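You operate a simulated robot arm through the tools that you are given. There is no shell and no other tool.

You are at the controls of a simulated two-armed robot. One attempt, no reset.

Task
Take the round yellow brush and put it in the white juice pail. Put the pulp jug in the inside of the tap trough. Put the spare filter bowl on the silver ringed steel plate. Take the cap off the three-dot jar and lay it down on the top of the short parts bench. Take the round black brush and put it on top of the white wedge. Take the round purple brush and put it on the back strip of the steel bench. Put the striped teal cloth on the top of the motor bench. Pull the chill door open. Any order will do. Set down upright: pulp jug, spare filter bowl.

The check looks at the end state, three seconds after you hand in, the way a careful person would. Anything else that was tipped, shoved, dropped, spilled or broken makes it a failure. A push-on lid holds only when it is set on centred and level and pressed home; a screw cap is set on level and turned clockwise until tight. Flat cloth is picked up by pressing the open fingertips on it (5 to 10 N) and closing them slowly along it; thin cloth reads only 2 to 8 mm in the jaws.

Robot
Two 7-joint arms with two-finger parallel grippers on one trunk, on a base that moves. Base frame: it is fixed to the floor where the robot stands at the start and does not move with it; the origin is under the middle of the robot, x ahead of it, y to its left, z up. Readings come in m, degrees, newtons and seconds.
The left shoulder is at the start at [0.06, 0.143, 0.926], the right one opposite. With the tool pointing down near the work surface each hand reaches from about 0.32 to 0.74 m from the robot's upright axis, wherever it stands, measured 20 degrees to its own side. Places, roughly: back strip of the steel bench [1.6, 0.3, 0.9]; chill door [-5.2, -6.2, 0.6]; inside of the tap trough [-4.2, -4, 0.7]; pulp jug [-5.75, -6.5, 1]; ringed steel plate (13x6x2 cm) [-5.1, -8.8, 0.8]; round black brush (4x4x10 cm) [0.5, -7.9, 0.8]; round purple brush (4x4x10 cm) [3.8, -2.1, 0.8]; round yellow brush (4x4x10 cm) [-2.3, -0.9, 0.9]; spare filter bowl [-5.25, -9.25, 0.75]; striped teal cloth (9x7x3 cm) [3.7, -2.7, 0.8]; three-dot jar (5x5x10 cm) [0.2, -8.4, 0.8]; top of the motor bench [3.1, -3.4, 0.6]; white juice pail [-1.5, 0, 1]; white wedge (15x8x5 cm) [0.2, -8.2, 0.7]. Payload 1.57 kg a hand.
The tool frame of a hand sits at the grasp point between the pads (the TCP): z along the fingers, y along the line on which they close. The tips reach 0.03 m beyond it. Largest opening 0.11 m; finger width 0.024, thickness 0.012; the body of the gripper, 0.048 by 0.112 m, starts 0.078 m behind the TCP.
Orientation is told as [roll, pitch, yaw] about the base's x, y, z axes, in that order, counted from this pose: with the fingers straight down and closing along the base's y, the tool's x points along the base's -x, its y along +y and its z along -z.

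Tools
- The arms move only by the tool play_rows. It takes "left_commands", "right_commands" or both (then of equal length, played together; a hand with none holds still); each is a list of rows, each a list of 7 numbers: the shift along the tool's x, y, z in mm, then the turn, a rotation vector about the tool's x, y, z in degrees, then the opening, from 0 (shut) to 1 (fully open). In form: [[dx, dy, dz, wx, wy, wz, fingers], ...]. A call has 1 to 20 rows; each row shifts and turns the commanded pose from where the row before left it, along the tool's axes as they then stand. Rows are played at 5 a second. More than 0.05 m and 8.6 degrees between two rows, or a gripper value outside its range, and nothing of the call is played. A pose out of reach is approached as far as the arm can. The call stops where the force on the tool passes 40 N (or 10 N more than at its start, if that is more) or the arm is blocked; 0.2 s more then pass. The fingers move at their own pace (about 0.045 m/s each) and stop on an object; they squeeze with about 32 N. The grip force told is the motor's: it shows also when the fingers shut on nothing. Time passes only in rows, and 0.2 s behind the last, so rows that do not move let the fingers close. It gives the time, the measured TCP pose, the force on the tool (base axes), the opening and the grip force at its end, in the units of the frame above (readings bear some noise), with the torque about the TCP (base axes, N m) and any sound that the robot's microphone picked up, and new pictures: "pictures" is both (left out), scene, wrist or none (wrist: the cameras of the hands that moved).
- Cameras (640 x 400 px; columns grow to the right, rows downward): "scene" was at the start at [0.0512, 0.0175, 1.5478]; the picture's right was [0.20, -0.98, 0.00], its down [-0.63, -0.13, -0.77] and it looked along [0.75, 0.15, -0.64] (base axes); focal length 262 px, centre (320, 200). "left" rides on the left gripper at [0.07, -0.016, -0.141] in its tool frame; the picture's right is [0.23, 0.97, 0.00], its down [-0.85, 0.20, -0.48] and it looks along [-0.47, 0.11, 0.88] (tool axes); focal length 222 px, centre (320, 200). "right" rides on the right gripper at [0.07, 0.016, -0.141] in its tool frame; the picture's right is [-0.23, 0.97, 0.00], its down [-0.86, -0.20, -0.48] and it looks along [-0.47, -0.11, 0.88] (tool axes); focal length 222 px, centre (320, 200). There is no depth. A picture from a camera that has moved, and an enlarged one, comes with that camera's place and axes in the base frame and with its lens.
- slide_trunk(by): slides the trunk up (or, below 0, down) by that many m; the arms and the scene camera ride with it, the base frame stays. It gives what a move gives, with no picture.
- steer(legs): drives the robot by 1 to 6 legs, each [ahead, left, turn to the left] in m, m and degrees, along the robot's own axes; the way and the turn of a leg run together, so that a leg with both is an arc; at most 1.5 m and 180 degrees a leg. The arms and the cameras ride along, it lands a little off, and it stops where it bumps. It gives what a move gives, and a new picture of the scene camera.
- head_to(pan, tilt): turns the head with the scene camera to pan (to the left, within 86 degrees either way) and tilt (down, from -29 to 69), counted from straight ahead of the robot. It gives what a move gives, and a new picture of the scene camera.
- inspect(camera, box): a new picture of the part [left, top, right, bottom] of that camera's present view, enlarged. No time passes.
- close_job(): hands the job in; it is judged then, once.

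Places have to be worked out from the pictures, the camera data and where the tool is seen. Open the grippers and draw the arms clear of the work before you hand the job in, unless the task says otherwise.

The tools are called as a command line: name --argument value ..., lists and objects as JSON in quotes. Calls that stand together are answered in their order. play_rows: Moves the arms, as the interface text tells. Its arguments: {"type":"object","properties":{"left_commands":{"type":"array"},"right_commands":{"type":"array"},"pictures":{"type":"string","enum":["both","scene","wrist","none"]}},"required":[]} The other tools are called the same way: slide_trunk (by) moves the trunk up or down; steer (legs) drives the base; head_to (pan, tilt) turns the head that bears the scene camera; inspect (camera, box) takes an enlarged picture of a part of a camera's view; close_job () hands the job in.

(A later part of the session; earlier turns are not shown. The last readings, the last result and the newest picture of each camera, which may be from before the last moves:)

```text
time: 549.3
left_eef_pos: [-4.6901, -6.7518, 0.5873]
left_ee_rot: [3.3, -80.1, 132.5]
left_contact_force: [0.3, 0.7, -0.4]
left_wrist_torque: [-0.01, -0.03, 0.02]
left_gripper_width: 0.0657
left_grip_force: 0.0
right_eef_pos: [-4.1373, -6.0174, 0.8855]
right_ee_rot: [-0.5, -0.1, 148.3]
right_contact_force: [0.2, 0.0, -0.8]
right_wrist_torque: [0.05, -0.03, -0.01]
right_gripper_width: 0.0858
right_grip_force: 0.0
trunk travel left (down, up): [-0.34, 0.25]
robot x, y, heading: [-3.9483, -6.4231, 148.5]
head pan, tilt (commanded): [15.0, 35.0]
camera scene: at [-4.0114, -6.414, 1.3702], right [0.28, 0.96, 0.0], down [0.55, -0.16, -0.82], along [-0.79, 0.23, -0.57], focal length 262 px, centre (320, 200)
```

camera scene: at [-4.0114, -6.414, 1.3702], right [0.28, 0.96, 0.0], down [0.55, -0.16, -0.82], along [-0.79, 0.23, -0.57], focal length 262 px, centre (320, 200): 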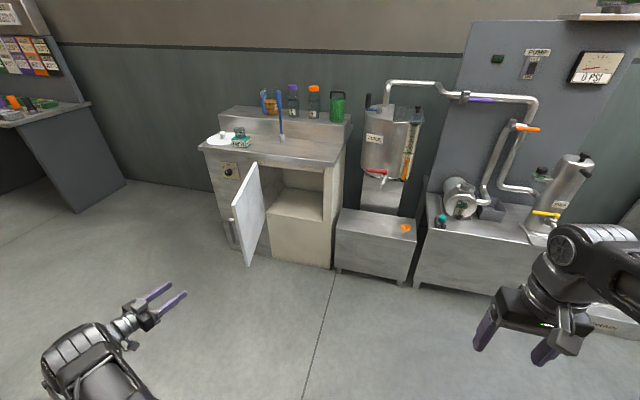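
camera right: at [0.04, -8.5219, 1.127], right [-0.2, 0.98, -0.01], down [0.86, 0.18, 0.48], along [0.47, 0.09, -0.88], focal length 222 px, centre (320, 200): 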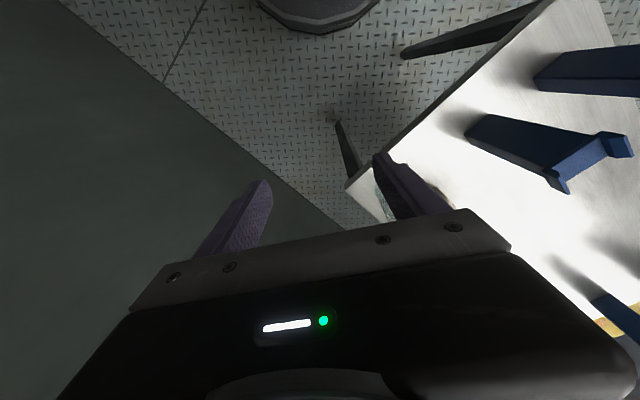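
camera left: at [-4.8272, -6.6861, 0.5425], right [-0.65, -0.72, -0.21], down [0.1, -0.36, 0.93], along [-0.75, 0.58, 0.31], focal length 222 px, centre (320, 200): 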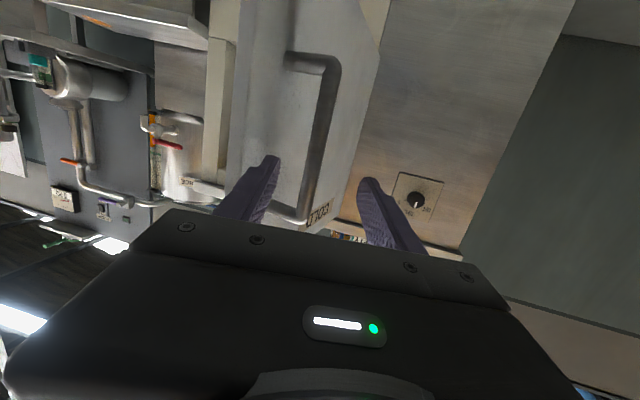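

The door stays open. I bring the left hand inward and up, and return it to the downward pose.

play_rows --left_commands '[[-20, -35, -3, 0, 0, 0, 0.6], [-20, -35, -3, 0, 0, 0, 0.6], [-20, -35, -3, 0, 0, 0, 0.6], [-20, -35, -3, 0, 0, 0, 0.6], [-20, -35, -3, 0, 0, 0, 0.6], [-20, -35, -3, 0, 0, 0, 0.6], [-20, -35, -3, 0, 0, 0, 0.6], [0, 0, 0, 0, 8, 0, 0.6], [0, 0, 0, 0, 8, 0, 0.6], [0, 0, 0, 0, 8, 0, 0.6], [0, 0, 0, 0, 8, 0, 0.6], [0, 0, 0, 0, 8, 0, 0.6], [0, 0, 0, 0, 8, 0, 0.6], [0, 0, 0, 0, 8, 0, 0.6], [0, 0, 0, 0, 8, 0, 0.6], [0, 0, 0, 0, 8, 0, 0.6], [0, 0, 0, 0, 8, 0, 0.6], [0, 0, 0, 0, 0, 0, 0.6]]' --pictures "none"

slide_trunk --by 0.25

head_to --pan 75 --tilt 20

```text
time: 553.1
left_eef_pos: [-4.5157, -6.5666, 0.7144]
left_ee_rot: [-1.7, -7.6, 135.7]
left_contact_force: [-0.2, -0.3, 0.1]
left_wrist_torque: [0.0, 0.03, 0.0]
left_gripper_width: 0.0659
left_grip_force: 0.0
left hand out of reach, approached as far as the arm can: row 14, 15
right_eef_pos: [-4.1359, -6.0169, 0.8854]
right_ee_rot: [-0.5, -0.2, 148.3]
right_contact_force: [0.2, -0.4, -0.4]
right_wrist_torque: [-0.01, -0.02, -0.02]
right_gripper_width: 0.0855
right_grip_force: 0.0
trunk travel left (down, up): [-0.34, 0.25]
robot x, y, heading: [-3.9505, -6.425, 148.4]
head pan, tilt (commanded): [15.0, 35.0]
```

```text
time: 555.7
left_eef_pos: [-4.5171, -6.5675, 0.9639]
left_ee_rot: [-1.7, -7.7, 135.6]
left_contact_force: [0.4, 0.2, 0.1]
left_wrist_torque: [-0.04, 0.01, 0.03]
left_gripper_width: 0.0663
left_grip_force: 0.1
right_eef_pos: [-4.1379, -6.0169, 1.1351]
right_ee_rot: [-0.5, -0.1, 148.2]
right_contact_force: [-1.0, 0.1, -0.4]
right_wrist_torque: [-0.03, 0.01, -0.03]
right_gripper_width: 0.0859
right_grip_force: 0.0
trunk travel left (down, up): [-0.59, 0.0]
robot x, y, heading: [-3.9525, -6.4237, 148.6]
head pan, tilt (commanded): [15.0, 35.0]
```

```text
time: 557.0
left_eef_pos: [-4.5155, -6.5665, 0.9649]
left_ee_rot: [-1.6, -7.8, 135.7]
left_contact_force: [0.4, -0.2, 0.3]
left_wrist_torque: [0.0, -0.03, 0.02]
left_gripper_width: 0.0662
left_grip_force: 0.1
right_eef_pos: [-4.1369, -6.0175, 1.1349]
right_ee_rot: [-0.5, -0.2, 148.1]
right_contact_force: [0.4, 0.3, -1.2]
right_wrist_torque: [-0.01, 0.0, 0.0]
right_gripper_width: 0.0856
right_grip_force: 0.0
trunk travel left (down, up): [-0.59, 0.0]
robot x, y, heading: [-3.9496, -6.4267, 148.6]
head pan, tilt (commanded): [75.0, 20.0]
camera scene: at [-3.9948, -6.5029, 1.644], right [-0.69, 0.73, 0.0], down [0.25, 0.24, -0.94], along [-0.68, -0.65, -0.34], focal length 262 px, centre (320, 200)
```

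scene: 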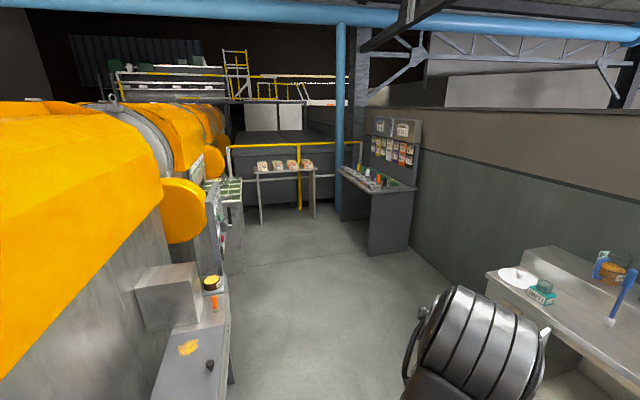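

I correct the small residual tilt of the left hand and zoom toward the south end to find the filter bowl and the ringed plate.

play_rows --left_commands '[[0, 0, -10, 0, 7.7, 0, 0.6], [0, 0, -20, 1.5, 0, -7, 0.6], [0, 0, -20, 0, 0, -6, 0.6], [0, 0, 0, 0, 0, 0, 0.6]]' --pictures "none"

inspect --camera "scene" --box '[180, 140, 420, 290]'

inspect --camera "scene" --box '[190, 160, 270, 220]'

```text
time: 558.0
left_eef_pos: [-4.516, -6.5697, 1.0146]
left_ee_rot: [-2.9, 0.5, 148.6]
left_contact_force: [0.2, -0.2, -0.5]
left_wrist_torque: [0.0, -0.02, 0.0]
left_gripper_width: 0.0661
left_grip_force: 0.0
right_eef_pos: [-4.1378, -6.0175, 1.1355]
right_ee_rot: [-0.5, -0.2, 148.2]
right_contact_force: [-0.5, 0.5, 0.4]
right_wrist_torque: [0.0, 0.0, 0.01]
right_gripper_width: 0.0857
right_grip_force: 0.1
trunk travel left (down, up): [-0.59, 0.0]
robot x, y, heading: [-3.9455, -6.4246, 148.5]
head pan, tilt (commanded): [75.0, 20.0]
```

```text
2.67 times, centred on (300, 215) of scene
camera zoom: at [-3.9946, -6.5036, 1.644], right [-0.69, 0.73, 0.0], down [0.25, 0.24, -0.94], along [-0.68, -0.65, -0.34], focal length 698 px, centre (373, 160)
```

zoom: 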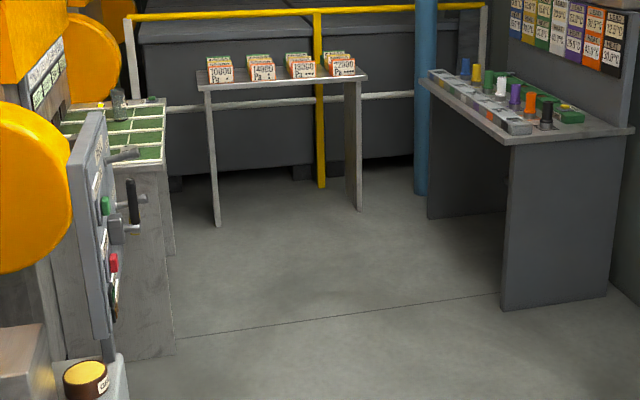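

```text
6.67 times, centred on (230, 190) of scene
camera zoom: at [-3.9946, -6.5036, 1.644], right [-0.69, 0.73, 0.0], down [0.25, 0.24, -0.94], along [-0.68, -0.65, -0.34], focal length 1745 px, centre (920, 267)
```

zoom: 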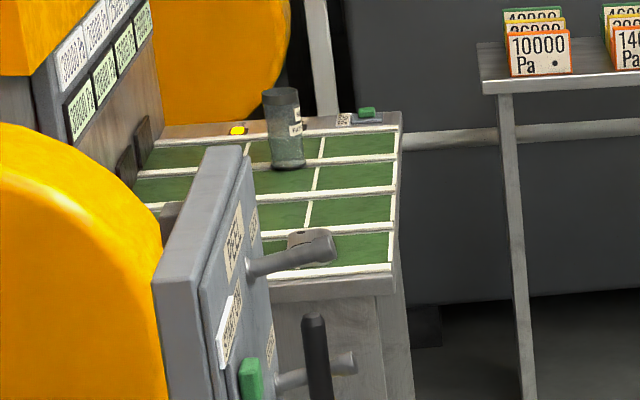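

The green-compartment table at the south end, on the machine side, should hold the bowl and plate. I turn left and drive down the aisle toward it.

steer --legs '[[0, 0, 89.5], [0.91, -0.34, 0], [0.85, 0, 0]]'

head_to --pan 15 --tilt 30

inspect --camera "scene" --box '[60, 120, 360, 320]'

```text
time: 561.4
left_eef_pos: [-3.9569, -7.0092, 1.0152]
left_ee_rot: [-3.2, 0.2, -136.9]
left_contact_force: [-0.7, 0.1, -0.5]
left_wrist_torque: [0.04, -0.01, -0.03]
left_gripper_width: 0.0661
left_grip_force: 0.2
right_eef_pos: [-4.3884, -6.5111, 1.1346]
right_ee_rot: [-0.5, -0.2, -135.3]
right_contact_force: [0.4, -0.1, -0.3]
right_wrist_torque: [0.0, 0.02, -0.03]
right_gripper_width: 0.0857
right_grip_force: 0.0
trunk travel left (down, up): [-0.59, 0.0]
robot x, y, heading: [-3.9469, -6.4255, -134.9]
head pan, tilt (commanded): [75.0, 20.0]
stopped in leg 1: the robot was blocked; the commanded pose is now the measured one
camera scene: at [-3.8861, -6.4834, 1.644], right [-0.87, -0.5, 0.0], down [-0.17, 0.3, -0.94], along [0.47, -0.81, -0.34], focal length 262 px, centre (320, 200)
```

scene: 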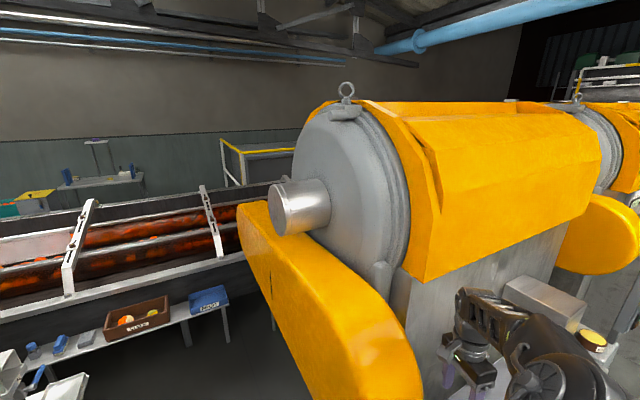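

```text
time: 562.7
left_eef_pos: [-3.9559, -7.01, 1.0133]
left_ee_rot: [-3.0, 0.2, -136.8]
left_contact_force: [0.2, -0.7, 0.4]
left_wrist_torque: [-0.01, -0.03, 0.03]
left_gripper_width: 0.066
left_grip_force: 0.0
right_eef_pos: [-4.3897, -6.5106, 1.1343]
right_ee_rot: [-0.4, -0.2, -135.1]
right_contact_force: [-0.4, -0.9, 0.6]
right_wrist_torque: [-0.01, 0.02, 0.0]
right_gripper_width: 0.0858
right_grip_force: 0.1
trunk travel left (down, up): [-0.59, 0.0]
robot x, y, heading: [-3.9513, -6.4237, -135.0]
head pan, tilt (commanded): [15.0, 30.0]
camera scene: at [-3.9794, -6.4811, 1.6279], right [-0.87, 0.5, 0.0], down [0.25, 0.43, -0.87], along [-0.43, -0.75, -0.5], focal length 262 px, centre (320, 200)
```

scene: 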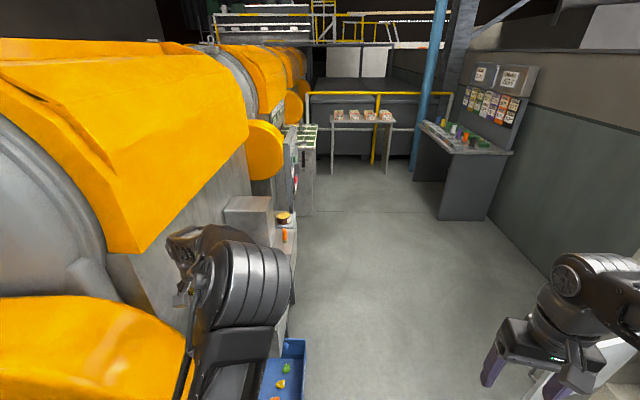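

```text
2.00 times, centred on (210, 220) of scene
camera zoom: at [-3.9794, -6.4811, 1.6279], right [-0.87, 0.5, 0.0], down [0.25, 0.43, -0.87], along [-0.43, -0.75, -0.5], focal length 523 px, centre (540, 160)
```

zoom: 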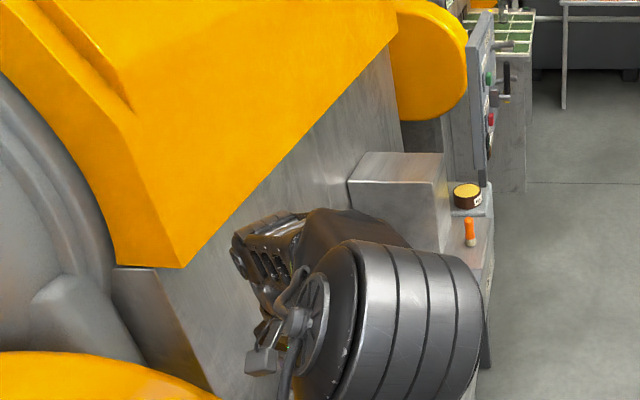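

The left arm bumped the machine's flank while turning. I strafe right away from it, finish the turn, and continue down the middle of the lane.

steer --legs '[[0, -0.35, 0], [0, 0, 13], [0.79, -0.095, 0]]'

```text
time: 569.6
left_eef_pos: [-4.5724, -7.3601, 1.0141]
left_ee_rot: [-3.2, 0.1, -124.4]
left_contact_force: [-0.4, -0.3, -0.4]
left_wrist_torque: [0.05, -0.04, -0.03]
left_gripper_width: 0.066
left_grip_force: 0.0
right_eef_pos: [-5.105, -6.9677, 1.1352]
right_ee_rot: [-0.5, -0.2, -123.0]
right_contact_force: [0.6, -0.4, 0.3]
right_wrist_torque: [0.03, -0.03, 0.01]
right_gripper_width: 0.0859
right_grip_force: 0.0
trunk travel left (down, up): [-0.59, 0.0]
robot x, y, heading: [-4.6954, -6.7876, -122.8]
head pan, tilt (commanded): [15.0, 30.0]
camera scene: at [-4.7083, -6.8491, 1.6279], right [-0.95, 0.3, 0.0], down [0.15, 0.48, -0.87], along [-0.26, -0.83, -0.5], focal length 262 px, centre (320, 200)
```

scene: 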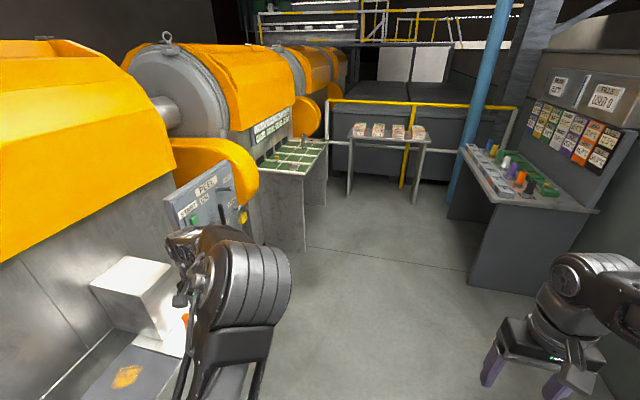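

inspect --camera "scene" --box '[230, 120, 350, 210]'

head_to --pan -60 --tilt 45

```text
4.44 times, centred on (290, 165) of scene
camera zoom: at [-4.7083, -6.8491, 1.6279], right [-0.95, 0.3, 0.0], down [0.15, 0.48, -0.87], along [-0.26, -0.83, -0.5], focal length 1163 px, centre (453, 356)
```

zoom: 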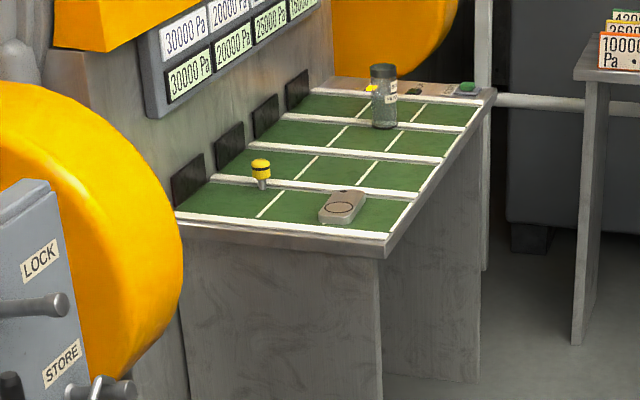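

```text
time: 571.1
left_eef_pos: [-4.5724, -7.3598, 1.0157]
left_ee_rot: [-3.1, 0.2, -124.3]
left_contact_force: [-0.9, 0.2, 0.1]
left_wrist_torque: [0.01, -0.02, -0.03]
left_gripper_width: 0.0659
left_grip_force: 0.0
right_eef_pos: [-5.1029, -6.9664, 1.1356]
right_ee_rot: [-0.5, -0.4, -123.0]
right_contact_force: [-0.8, 0.9, 0.4]
right_wrist_torque: [0.01, -0.03, 0.02]
right_gripper_width: 0.0857
right_grip_force: 0.2
trunk travel left (down, up): [-0.59, 0.0]
robot x, y, heading: [-4.6958, -6.7874, -122.4]
head pan, tilt (commanded): [-60.0, 45.0]
camera scene: at [-4.7617, -6.7587, 1.6054], right [0.05, 1.0, 0.0], down [0.71, -0.03, -0.71], along [-0.71, 0.03, -0.71], focal length 262 px, centre (320, 200)
```

scene: 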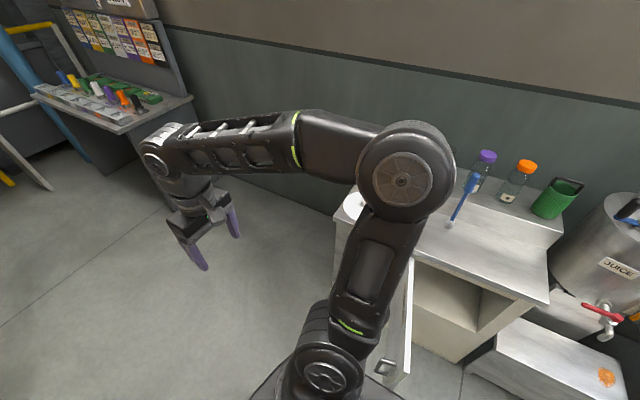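

I can see the ringed steel plate near (-5.12, -8.80) and the glass filter bowl near (-5.3, -9.27) on the green table. I drive on and turn to face that table.

steer --legs '[[1.1, 0, 0], [1.1, 0, 0], [0, 0, 91]]'

head_to --pan 0 --tilt 40

inspect --camera "scene" --box '[170, 130, 470, 330]'

```text
time: 585.9
left_eef_pos: [-5.2903, -8.487, 1.0147]
left_ee_rot: [-3.1, 0.1, -29.6]
left_contact_force: [-0.5, -0.4, 0.9]
left_wrist_torque: [0.0, 0.0, -0.03]
left_gripper_width: 0.066
left_grip_force: 0.1
right_eef_pos: [-5.637, -9.0509, 1.1353]
right_ee_rot: [-0.5, -0.3, -28.2]
right_contact_force: [-0.3, 0.2, 0.3]
right_wrist_torque: [0.02, -0.02, -0.02]
right_gripper_width: 0.0858
right_grip_force: 0.0
trunk travel left (down, up): [-0.59, 0.0]
robot x, y, heading: [-5.8468, -8.6589, -27.9]
head pan, tilt (commanded): [-60.0, 45.0]
camera scene: at [-5.8753, -8.7237, 1.6054], right [-1.0, -0.04, 0.0], down [-0.03, 0.71, -0.71], along [0.03, -0.71, -0.71], focal length 262 px, centre (320, 200)
```

scene: 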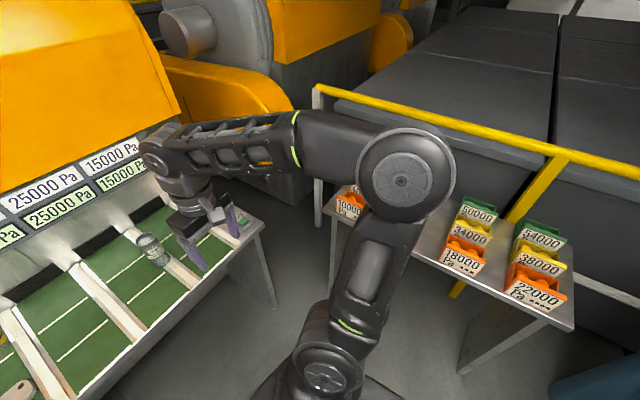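

```text
time: 587.2
left_eef_pos: [-5.2903, -8.4877, 1.0129]
left_ee_rot: [-3.0, 0.1, -29.6]
left_contact_force: [0.6, 1.0, -0.2]
left_wrist_torque: [0.02, 0.01, -0.02]
left_gripper_width: 0.066
left_grip_force: 0.1
right_eef_pos: [-5.637, -9.0506, 1.1343]
right_ee_rot: [-0.6, -0.2, -28.1]
right_contact_force: [0.3, -0.2, 0.3]
right_wrist_torque: [0.0, 0.04, 0.01]
right_gripper_width: 0.0858
right_grip_force: 0.1
trunk travel left (down, up): [-0.59, 0.0]
robot x, y, heading: [-5.8552, -8.6557, -27.9]
head pan, tilt (commanded): [0.0, 40.0]
camera scene: at [-5.8032, -8.6823, 1.6126], right [-0.47, -0.88, 0.0], down [-0.57, 0.3, -0.77], along [0.68, -0.36, -0.64], focal length 262 px, centre (320, 200)
```

scene: 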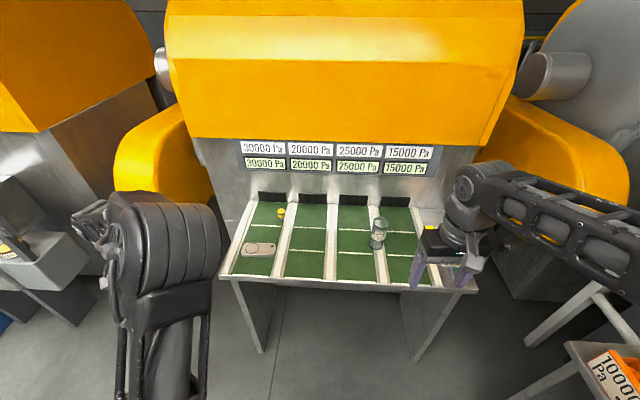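

```text
2.00 times, centred on (320, 230) of scene
camera zoom: at [-5.8032, -8.6823, 1.6126], right [-0.47, -0.88, 0.0], down [-0.57, 0.3, -0.77], along [0.68, -0.36, -0.64], focal length 523 px, centre (320, 140)
```

zoom: 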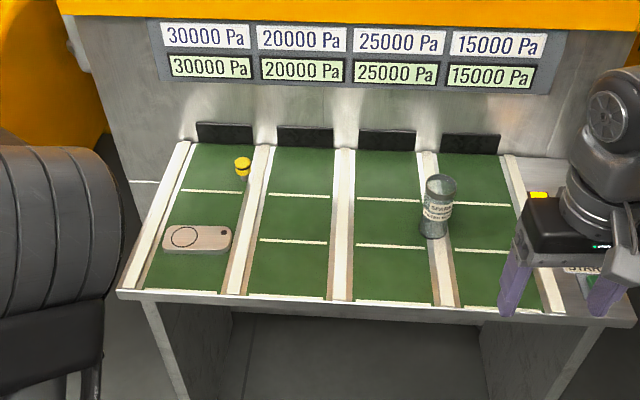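

The bowl ("SPARE" label) stands at about (-5.304, -9.20), and the plate with its ring lies at (-5.116, -8.78). I tuck the left hand in, then move up to the table.

play_rows --left_commands '[[10, -35, -15, 0, 0, 0, 0.6], [10, -35, -15, 0, 0, 0, 0.6], [10, -35, -15, 1.5, 0, 0, 0.6], [10, -35, -15, 1.5, 0, 0, 0.6], [0, -30, -15, 0, 0, 0, 0.6], [0, 0, 0, 0, 0, 0, 0.6]]' --right_commands '[[0, 0, 0, 0, 0, 0, 0.9], [0, 0, 0, 0, 0, 0, 0.9], [0, 0, 0, 0, 0, 0, 0.9], [0, 0, 0, 0, 0, 0, 0.9], [0, 0, 0, 0, 0, 0, 0.9], [0, 0, 0, 0, 0, 0, 0.9]]' --pictures "none"

steer --legs '[[0, 0, -3.5], [0.18, 0, 0]]'

head_to --pan -10 --tilt 50

inspect --camera "scene" --box '[200, 110, 440, 300]'

inspect --camera "right" --box '[0, 0, 640, 400]'

```text
time: 588.6
left_eef_pos: [-5.4036, -8.6104, 1.1012]
left_ee_rot: [-6.1, 0.1, -29.6]
left_contact_force: [0.3, 0.4, -0.5]
left_wrist_torque: [0.03, 0.01, 0.03]
left_gripper_width: 0.0658
left_grip_force: 0.1
right_eef_pos: [-5.6379, -9.0503, 1.1356]
right_ee_rot: [-0.5, -0.2, -28.1]
right_contact_force: [0.5, -0.8, -0.4]
right_wrist_torque: [-0.01, -0.01, -0.02]
right_gripper_width: 0.0989
right_grip_force: 0.1
trunk travel left (down, up): [-0.59, 0.0]
robot x, y, heading: [-5.8521, -8.6568, -27.9]
head pan, tilt (commanded): [0.0, 40.0]
```

```text
time: 590.5
left_eef_pos: [-5.2499, -8.7342, 1.1007]
left_ee_rot: [-6.2, 0.2, -33.4]
left_contact_force: [0.9, 0.1, 0.0]
left_wrist_torque: [0.05, 0.01, 0.0]
left_gripper_width: 0.066
left_grip_force: 0.1
right_eef_pos: [-5.5096, -9.1572, 1.1359]
right_ee_rot: [-0.5, -0.2, -31.9]
right_contact_force: [0.1, 0.2, 0.1]
right_wrist_torque: [0.01, -0.01, -0.01]
right_gripper_width: 0.0991
right_grip_force: 0.0
trunk travel left (down, up): [-0.59, 0.0]
robot x, y, heading: [-5.6993, -8.7505, -31.4]
head pan, tilt (commanded): [0.0, 40.0]
camera scene: at [-5.6508, -8.7799, 1.6125], right [-0.52, -0.85, 0.0], down [-0.55, 0.34, -0.77], along [0.65, -0.4, -0.64], focal length 262 px, centre (320, 200)
```

scene: 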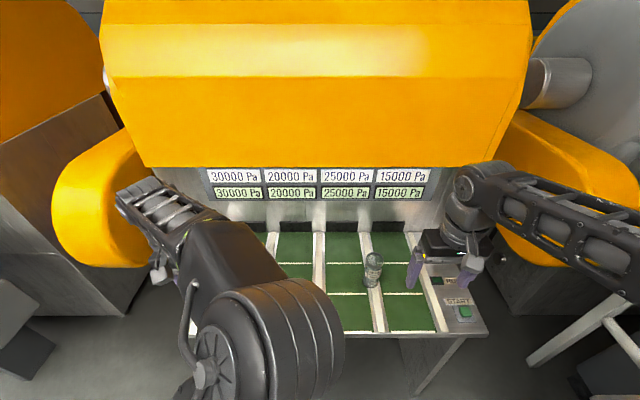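

```text
time: 591.2
left_eef_pos: [-5.2499, -8.7336, 1.1016]
left_ee_rot: [-6.0, 0.1, -33.4]
left_contact_force: [-0.2, 0.1, -0.7]
left_wrist_torque: [-0.01, -0.01, 0.02]
left_gripper_width: 0.0662
left_grip_force: 0.1
right_eef_pos: [-5.5111, -9.1572, 1.1346]
right_ee_rot: [-0.5, -0.4, -31.8]
right_contact_force: [0.1, -0.6, -1.1]
right_wrist_torque: [0.03, 0.0, -0.01]
right_gripper_width: 0.0991
right_grip_force: 0.0
trunk travel left (down, up): [-0.59, 0.0]
robot x, y, heading: [-5.6992, -8.7488, -31.4]
head pan, tilt (commanded): [-10.0, 50.0]
camera scene: at [-5.6673, -8.7854, 1.5985], right [-0.66, -0.75, 0.0], down [-0.57, 0.51, -0.64], along [0.48, -0.43, -0.77], focal length 262 px, centre (320, 200)
```

scene: 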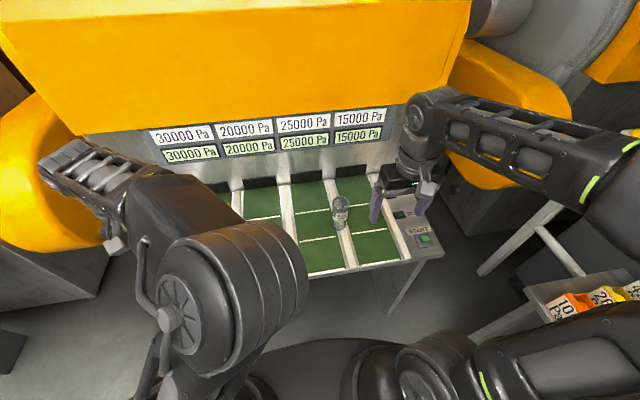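

```text
2.11 times, centred on (320, 205) of scene
camera zoom: at [-5.6673, -8.7854, 1.5985], right [-0.66, -0.75, 0.0], down [-0.57, 0.51, -0.64], along [0.48, -0.43, -0.77], focal length 551 px, centre (320, 190)
```

zoom: 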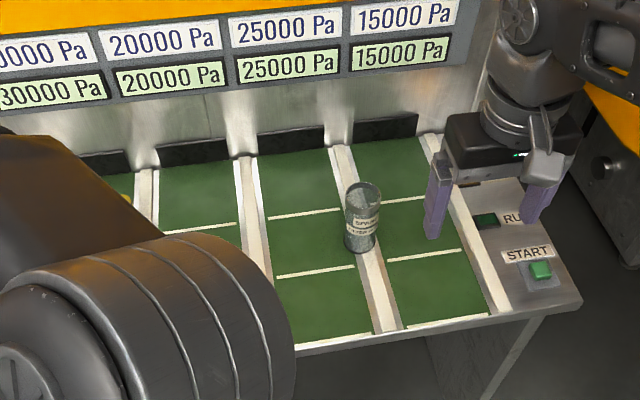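

```text
1.00 times, centred on (320, 200) of right (not enlarged: the box is as wide or as high as the picture)
camera zoom: at [-5.562, -9.1047, 1.2761], right [0.71, 0.71, -0.01], down [0.62, -0.62, 0.48], along [0.34, -0.35, -0.87], focal length 222 px, centre (320, 200)
```

zoom: 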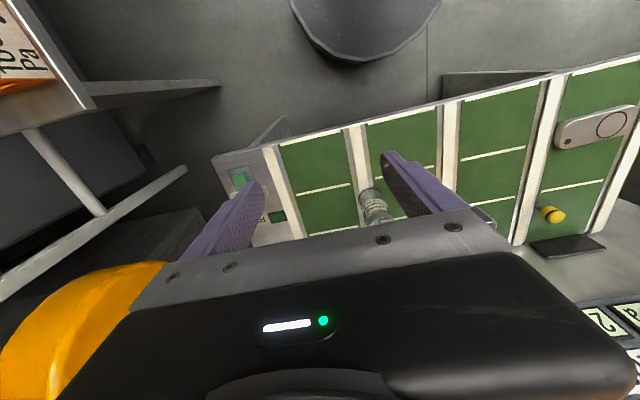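

Bowl confirmed at (-5.306, -9.20), top z≈0.94. I bring the right hand over it.

play_rows --right_commands '[[-39.2, 14.5, 14, 0, 0, 0, 0.9], [-39.2, 14.5, 14, 0, 0, 0, 0.9], [-39.2, 14.5, 14, 0, 0, 0, 0.9], [-39.2, 14.5, 14, 0, 0, 0, 0.9], [-39.2, 14.5, 14, 0, 0, 0, 0.9], [0, 0, 0, 0, 0, 0, 0.9]]'

inspect --camera "scene" --box '[260, 130, 440, 280]'

```text
time: 592.6
left_eef_pos: [-5.2501, -8.7333, 1.1008]
left_ee_rot: [-6.0, 0.1, -33.3]
left_contact_force: [-0.5, -0.4, 0.4]
left_wrist_torque: [0.0, -0.04, 0.02]
left_gripper_width: 0.0657
left_grip_force: 0.1
right_eef_pos: [-5.3053, -9.2005, 1.0657]
right_ee_rot: [-0.5, -0.4, -31.9]
right_contact_force: [-0.3, 0.3, 0.0]
right_wrist_torque: [-0.01, 0.02, 0.03]
right_gripper_width: 0.0991
right_grip_force: 0.1
trunk travel left (down, up): [-0.59, 0.0]
robot x, y, heading: [-5.6974, -8.7521, -31.8]
head pan, tilt (commanded): [-10.0, 50.0]
camera scene: at [-5.6681, -8.7854, 1.5985], right [-0.66, -0.75, 0.0], down [-0.57, 0.51, -0.64], along [0.48, -0.43, -0.77], focal length 262 px, centre (320, 200)
camera right: at [-5.3562, -9.1486, 1.2058], right [0.71, 0.71, -0.01], down [0.62, -0.62, 0.48], along [0.34, -0.35, -0.87], focal length 222 px, centre (320, 200)
```

scene: 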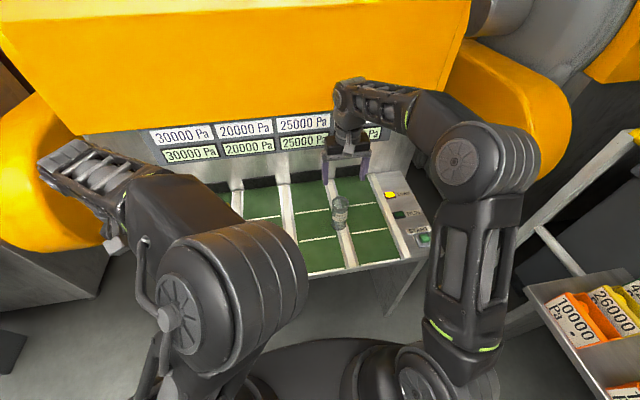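
right: 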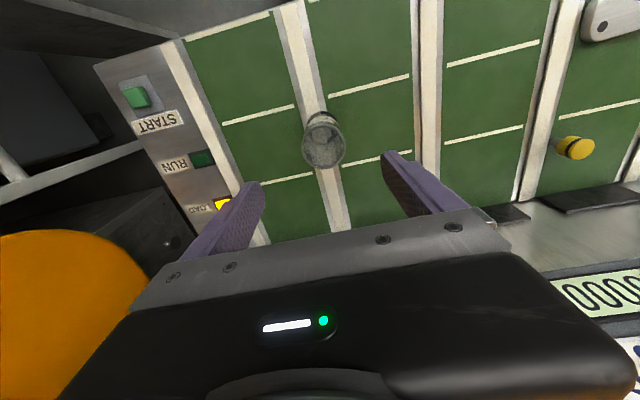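

```text
2.67 times, centred on (350, 205) of scene
camera zoom: at [-5.6681, -8.7854, 1.5985], right [-0.66, -0.75, 0.0], down [-0.57, 0.51, -0.64], along [0.48, -0.43, -0.77], focal length 698 px, centre (240, 187)
```

zoom: 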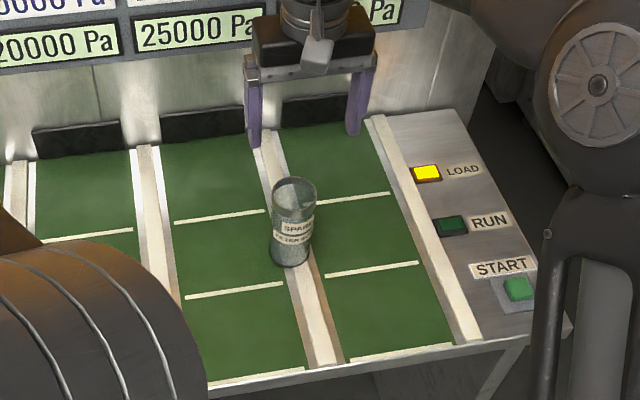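

Well aligned over the bowl. I descend with open fingers to z≈0.875 and grip it.

play_rows --right_commands '[[0, 3, 40, 0, 0, 0, 0.9], [0, 0, 40, 0, 0, 0, 0.9], [0, 0, 40, 0, 0, 0, 0.9], [0, 0, 40, 0, 0, 0, 0.9], [0, 0, 30, 0, 0, 0, 0.9], [0, 0, 0, 0, 0, 0, 0.9]]'

inspect --camera "scene" --box '[260, 130, 440, 280]'

```text
time: 594.0
left_eef_pos: [-5.2502, -8.7332, 1.1013]
left_ee_rot: [-6.1, 0.1, -33.4]
left_contact_force: [-0.2, -0.4, -0.7]
left_wrist_torque: [-0.01, 0.06, 0.05]
left_gripper_width: 0.0662
left_grip_force: 0.0
right_eef_pos: [-5.3053, -9.1986, 0.8776]
right_ee_rot: [-0.4, -0.3, -31.9]
right_contact_force: [-0.3, -0.7, -0.7]
right_wrist_torque: [-0.01, -0.02, -0.01]
right_gripper_width: 0.0992
right_grip_force: 0.0
trunk travel left (down, up): [-0.59, 0.0]
robot x, y, heading: [-5.6991, -8.7459, -31.7]
head pan, tilt (commanded): [-10.0, 50.0]
camera scene: at [-5.6672, -8.7856, 1.5984], right [-0.66, -0.75, 0.0], down [-0.57, 0.51, -0.64], along [0.48, -0.43, -0.77], focal length 262 px, centre (320, 200)
camera right: at [-5.3571, -9.1465, 1.0183], right [0.71, 0.71, -0.01], down [0.62, -0.62, 0.48], along [0.34, -0.35, -0.87], focal length 222 px, centre (320, 200)
```

scene: 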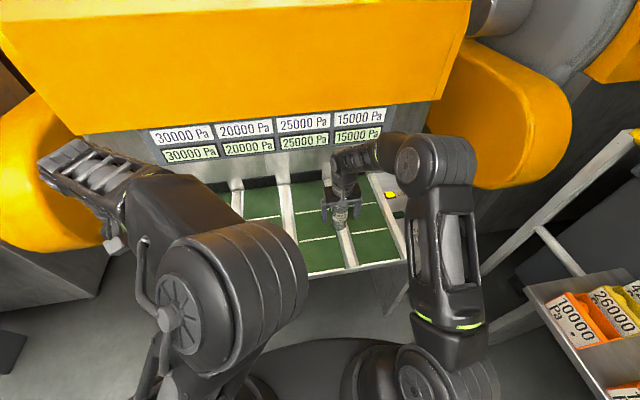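
right: 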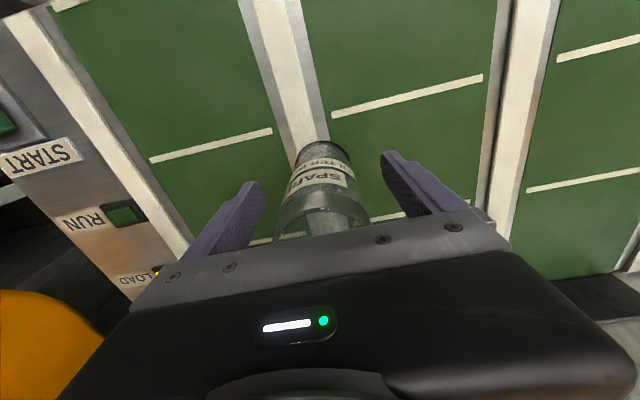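

```text
2.67 times, centred on (350, 205) of scene
camera zoom: at [-5.6672, -8.7856, 1.5984], right [-0.66, -0.75, 0.0], down [-0.57, 0.51, -0.64], along [0.48, -0.43, -0.77], focal length 698 px, centre (240, 187)
```

zoom: 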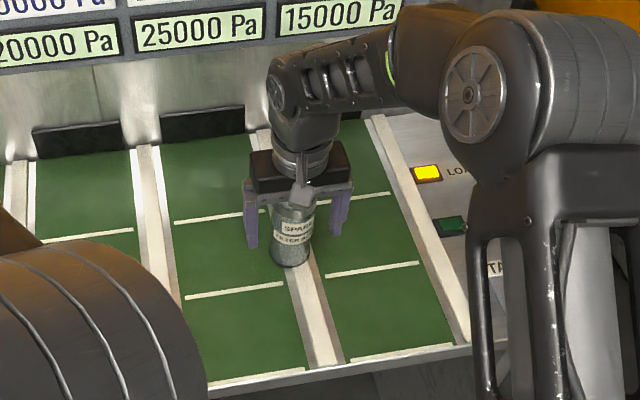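

Bowl is between the fingers. I close gently.

play_rows --right_commands '[[0, 0, 0, 0, 0, 0, 0.75], [0, 0, 0, 0, 0, 0, 0.65], [0, 0, 0, 0, 0, 0, 0.58], [0, 0, 0, 0, 0, 0, 0.5], [0, 0, 0, 0, 0, 0, 0.3], [0, 0, 0, 0, 0, 0, 0.3]]' --pictures "none"

play_rows --right_commands '[[0, 0, -4, 0, 0, 0, 0.3], [0, 0, -10, 0, 0, 0, 0.3], [0, 0, -16, 0, 0, 0, 0.3], [0, 0, 0, 0, 0, 0, 0.3]]'

inspect --camera "scene" --box '[260, 130, 440, 280]'

```text
time: 595.4
left_eef_pos: [-5.2503, -8.7346, 1.1008]
left_ee_rot: [-6.1, 0.1, -33.4]
left_contact_force: [0.0, -0.2, 0.2]
left_wrist_torque: [-0.01, -0.01, 0.02]
left_gripper_width: 0.066
left_grip_force: 0.1
right_eef_pos: [-5.3059, -9.1986, 0.8791]
right_ee_rot: [-0.3, -0.3, -31.8]
right_contact_force: [0.2, 0.4, 1.5]
right_wrist_torque: [0.02, -0.04, -0.04]
right_gripper_width: 0.0496
right_grip_force: 27.0
trunk travel left (down, up): [-0.59, 0.0]
robot x, y, heading: [-5.6995, -8.7503, -31.7]
head pan, tilt (commanded): [-10.0, 50.0]
```

```text
time: 596.4
left_eef_pos: [-5.2494, -8.7335, 1.1008]
left_ee_rot: [-6.1, 0.1, -33.4]
left_contact_force: [0.3, -0.8, -0.3]
left_wrist_torque: [-0.03, -0.03, 0.02]
left_gripper_width: 0.0658
left_grip_force: 0.0
right_eef_pos: [-5.3051, -9.1987, 0.9066]
right_ee_rot: [-0.4, -0.2, -31.8]
right_contact_force: [-0.3, 0.5, -1.8]
right_wrist_torque: [0.02, -0.01, 0.01]
right_gripper_width: 0.0494
right_grip_force: 31.7
trunk travel left (down, up): [-0.59, 0.0]
robot x, y, heading: [-5.6975, -8.7478, -31.8]
head pan, tilt (commanded): [-10.0, 50.0]
camera scene: at [-5.6668, -8.7859, 1.5984], right [-0.66, -0.75, 0.0], down [-0.57, 0.51, -0.64], along [0.48, -0.43, -0.77], focal length 262 px, centre (320, 200)
camera right: at [-5.356, -9.146, 1.0471], right [0.71, 0.71, -0.01], down [0.62, -0.62, 0.48], along [0.34, -0.35, -0.88], focal length 222 px, centre (320, 200)
```

scene: 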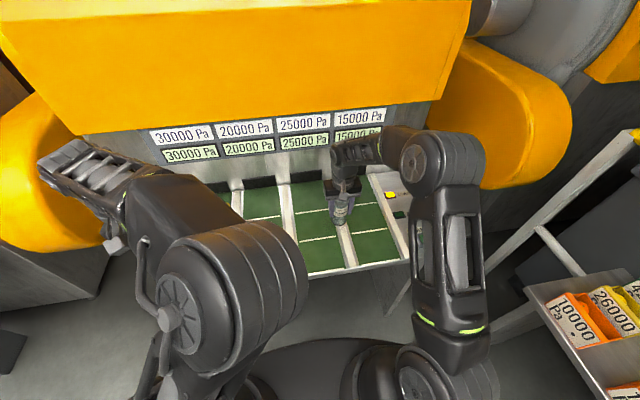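
right: 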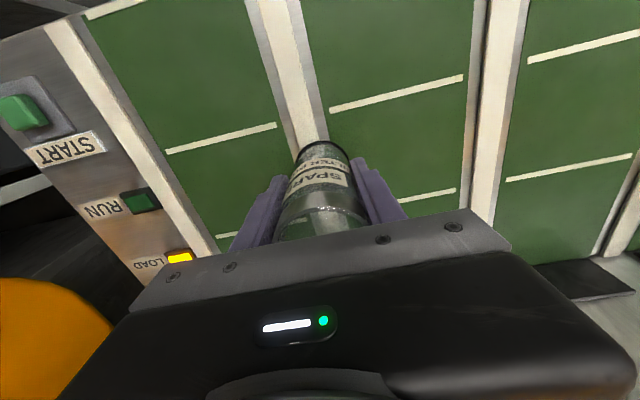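

```text
2.67 times, centred on (350, 205) of scene
camera zoom: at [-5.6668, -8.7859, 1.5984], right [-0.66, -0.75, 0.0], down [-0.57, 0.51, -0.64], along [0.48, -0.43, -0.77], focal length 698 px, centre (240, 187)
```

zoom: 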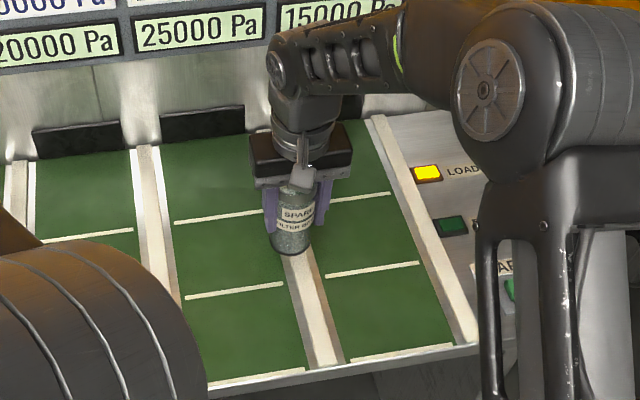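

Bowl held (49 mm, 32 N), lifted upright. I raise it higher and draw back, then look at the left side before shifting over to the plate.

play_rows --right_commands '[[0, 0, -30, 0, 0, 0, 0.3], [0, 0, -35, 0, 0, 0, 0.3], [0, 0, -35, 0, 0, 0, 0.3], [20, 0, -25, 0, 0, 0, 0.3], [35, 0, -10, 0, 0, 0, 0.3], [35, 0, 0, 0, 0, 0, 0.3], [20, 0, 0, 0, 0, 0, 0.3], [0, 0, 0, 0, 0, 0, 0.3]]' --pictures "none"

head_to --pan 45 --tilt 35

```text
time: 598.2
left_eef_pos: [-5.2495, -8.734, 1.1009]
left_ee_rot: [-6.1, 0.1, -33.4]
left_contact_force: [0.7, -0.1, -0.3]
left_wrist_torque: [-0.04, -0.03, 0.02]
left_gripper_width: 0.0661
left_grip_force: 0.0
right_eef_pos: [-5.3967, -9.1384, 1.0412]
right_ee_rot: [-0.5, -0.2, -32.0]
right_contact_force: [0.0, -0.6, -0.8]
right_wrist_torque: [-0.01, 0.0, 0.0]
right_gripper_width: 0.0494
right_grip_force: 32.2
trunk travel left (down, up): [-0.59, 0.0]
robot x, y, heading: [-5.6944, -8.7458, -31.8]
head pan, tilt (commanded): [-10.0, 50.0]
```

```text
time: 599.5
left_eef_pos: [-5.2496, -8.7337, 1.1011]
left_ee_rot: [-6.1, 0.0, -33.4]
left_contact_force: [0.8, -0.4, 0.6]
left_wrist_torque: [0.01, 0.02, -0.02]
left_gripper_width: 0.066
left_grip_force: 0.1
right_eef_pos: [-5.3983, -9.1396, 1.0413]
right_ee_rot: [-0.5, -0.2, -31.8]
right_contact_force: [-0.4, -1.2, -1.4]
right_wrist_torque: [0.0, 0.03, -0.01]
right_gripper_width: 0.0494
right_grip_force: 32.2
trunk travel left (down, up): [-0.59, 0.0]
robot x, y, heading: [-5.6985, -8.7509, -31.6]
head pan, tilt (commanded): [45.0, 35.0]
camera scene: at [-5.6389, -8.7143, 1.6201], right [0.23, -0.97, 0.0], down [-0.56, -0.13, -0.82], along [0.8, 0.19, -0.57], focal length 262 px, centre (320, 200)
```

scene: 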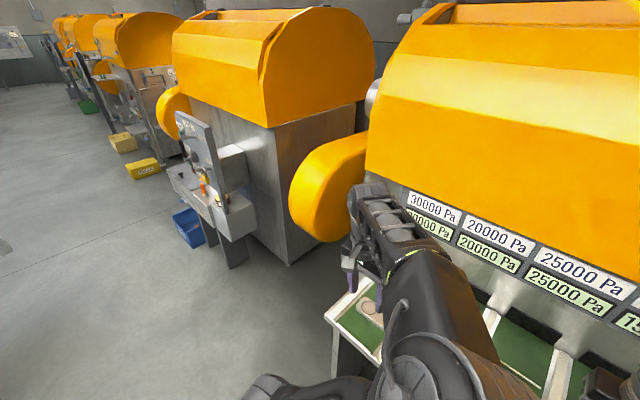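

There is free space to the left. I strafe left so the plate comes in front of the right hand.

steer --legs '[[0, 0.44, 0]]'

head_to --pan -5 --tilt 50

inspect --camera "scene" --box '[260, 120, 440, 270]'

inspect --camera "right" --box '[0, 0, 640, 400]'

```text
time: 602.2
left_eef_pos: [-5.0176, -8.3551, 1.1019]
left_ee_rot: [-6.3, 0.1, -33.4]
left_contact_force: [0.6, 0.6, 0.5]
left_wrist_torque: [-0.02, 0.0, -0.01]
left_gripper_width: 0.0661
left_grip_force: 0.0
right_eef_pos: [-5.1657, -8.7604, 1.0401]
right_ee_rot: [-0.5, -0.3, -31.7]
right_contact_force: [0.1, 0.1, -0.7]
right_wrist_torque: [-0.01, 0.01, 0.0]
right_gripper_width: 0.0493
right_grip_force: 31.3
trunk travel left (down, up): [-0.59, 0.0]
robot x, y, heading: [-5.4668, -8.3748, -31.6]
head pan, tilt (commanded): [45.0, 35.0]
camera scene: at [-5.4064, -8.3365, 1.6201], right [0.23, -0.97, 0.0], down [-0.56, -0.13, -0.82], along [0.8, 0.19, -0.57], focal length 262 px, centre (320, 200)
```

scene: 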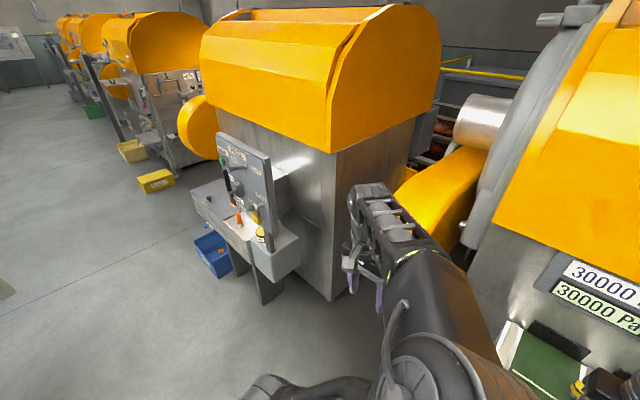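

```text
time: 603.3
left_eef_pos: [-5.0174, -8.357, 1.1011]
left_ee_rot: [-6.1, 0.1, -33.3]
left_contact_force: [0.5, -0.4, 0.2]
left_wrist_torque: [0.01, -0.05, 0.04]
left_gripper_width: 0.0659
left_grip_force: 0.1
right_eef_pos: [-5.1646, -8.7632, 1.0405]
right_ee_rot: [-0.4, -0.4, -31.8]
right_contact_force: [0.2, -0.5, -0.4]
right_wrist_torque: [-0.01, 0.02, 0.03]
right_gripper_width: 0.0491
right_grip_force: 31.5
trunk travel left (down, up): [-0.59, 0.0]
robot x, y, heading: [-5.4649, -8.3711, -31.7]
head pan, tilt (commanded): [-5.0, 50.0]
camera scene: at [-5.4307, -8.4036, 1.5984], right [-0.6, -0.8, 0.0], down [-0.62, 0.46, -0.64], along [0.52, -0.38, -0.77], focal length 262 px, centre (320, 200)
```

scene: 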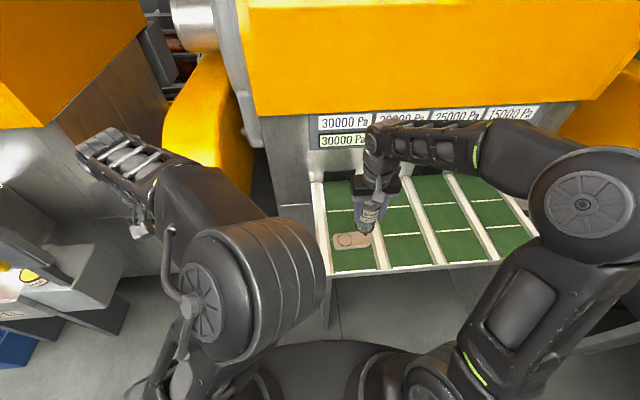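

```text
2.67 times, centred on (350, 195) of scene
camera zoom: at [-5.4307, -8.4036, 1.5984], right [-0.6, -0.8, 0.0], down [-0.62, 0.46, -0.64], along [0.52, -0.38, -0.77], focal length 698 px, centre (240, 213)
```

zoom: 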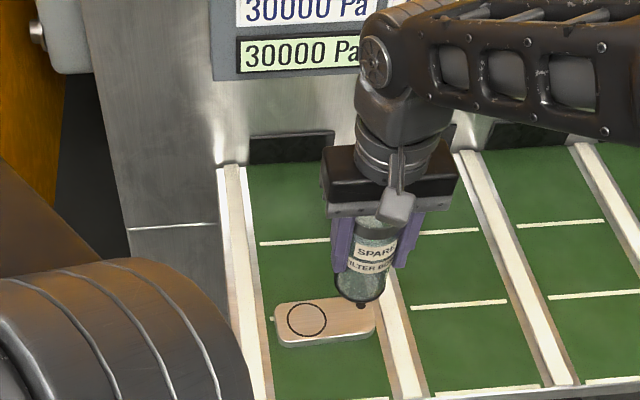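

```text
1.00 times, centred on (320, 200) of right (not enlarged: the box is as wide or as high as the picture)
camera zoom: at [-5.2164, -8.71, 1.1813], right [0.71, 0.71, -0.01], down [0.62, -0.62, 0.48], along [0.34, -0.35, -0.88], focal length 222 px, centre (320, 200)
```

zoom: 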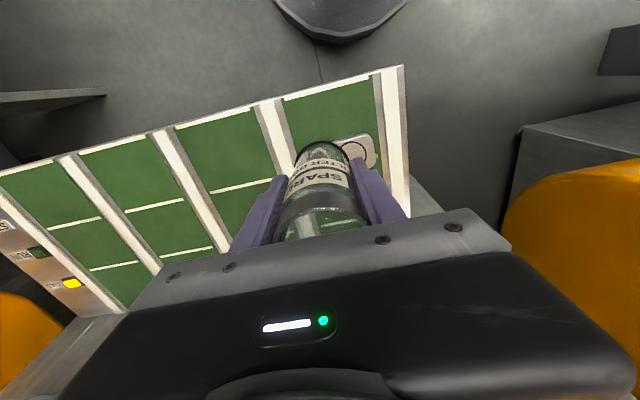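

The ring centre is at about (-5.099, -8.759), plate top z≈0.815. I move the bowl over the ring and descend to just above it.

play_rows --right_commands '[[-18.3, 12.4, 0, 0, 0, 0, 0.3], [-18.3, 12.4, 0, 0, 0, 0, 0.3], [-18.3, 12.4, 0, 0, 0, 0, 0.3], [0, 0, 30, 0, 0, 0, 0.3], [0, 0, 35, 0, 0, 0, 0.3], [0, 0, 35, 0, 0, 0, 0.3], [0, 0, 10, 0, 0, 0, 0.3], [0, 0, 0, 0, 0, 0, 0.3]]'

inspect --camera "scene" --box '[290, 160, 410, 270]'

inspect --camera "right" --box '[220, 60, 460, 240]'

```text
time: 605.1
left_eef_pos: [-5.0174, -8.3561, 1.1011]
left_ee_rot: [-6.1, 0.2, -33.3]
left_contact_force: [-0.5, -0.3, 0.9]
left_wrist_torque: [0.0, -0.02, 0.0]
left_gripper_width: 0.0659
left_grip_force: 0.0
right_eef_pos: [-5.0993, -8.7603, 0.9304]
right_ee_rot: [-0.4, -0.3, -31.8]
right_contact_force: [0.0, -0.7, -1.3]
right_wrist_torque: [0.01, -0.01, -0.01]
right_gripper_width: 0.049
right_grip_force: 31.8
trunk travel left (down, up): [-0.59, 0.0]
robot x, y, heading: [-5.468, -8.3702, -31.7]
head pan, tilt (commanded): [-5.0, 50.0]
camera scene: at [-5.4307, -8.4037, 1.5984], right [-0.6, -0.8, 0.0], down [-0.62, 0.46, -0.64], along [0.52, -0.38, -0.77], focal length 262 px, centre (320, 200)
camera right: at [-5.1501, -8.7087, 1.0713], right [0.71, 0.71, -0.01], down [0.62, -0.62, 0.48], along [0.34, -0.35, -0.88], focal length 222 px, centre (320, 200)
```

scene: 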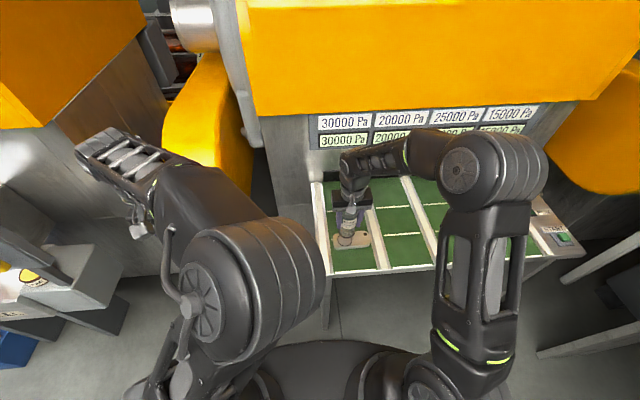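
right: 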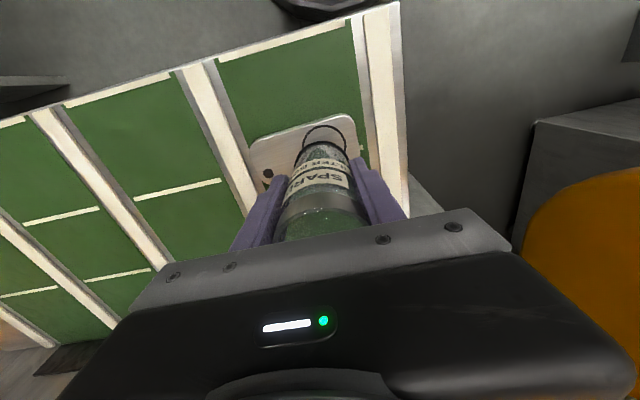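

```text
3.64 times, centred on (350, 215) of scene
camera zoom: at [-5.4307, -8.4037, 1.5984], right [-0.6, -0.8, 0.0], down [-0.62, 0.46, -0.64], along [0.52, -0.38, -0.77], focal length 952 px, centre (211, 146)
```

zoom: 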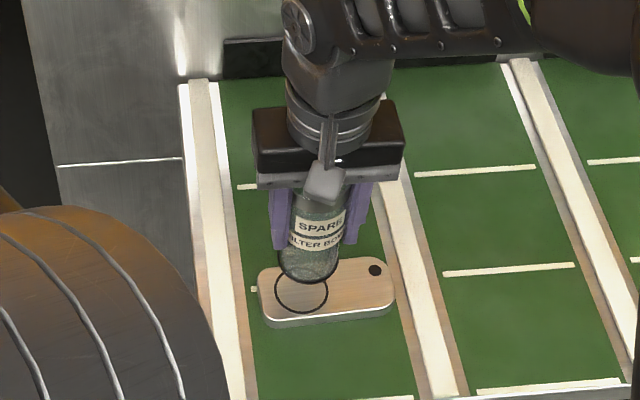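

```text
2.22 times, centred on (340, 150) of right
camera zoom: at [-5.1501, -8.7087, 1.0713], right [0.71, 0.71, -0.01], down [0.62, -0.62, 0.48], along [0.34, -0.35, -0.88], focal length 494 px, centre (276, 311)
```

zoom: 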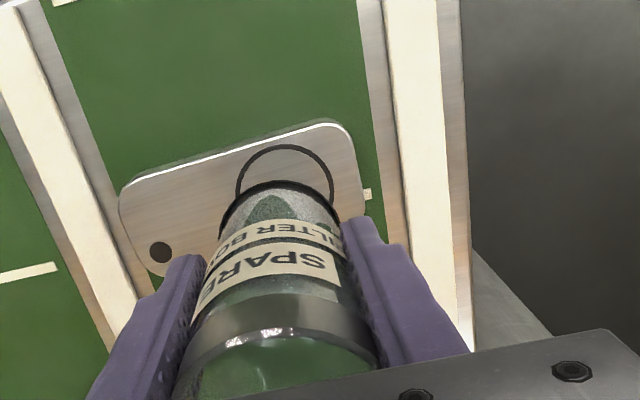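

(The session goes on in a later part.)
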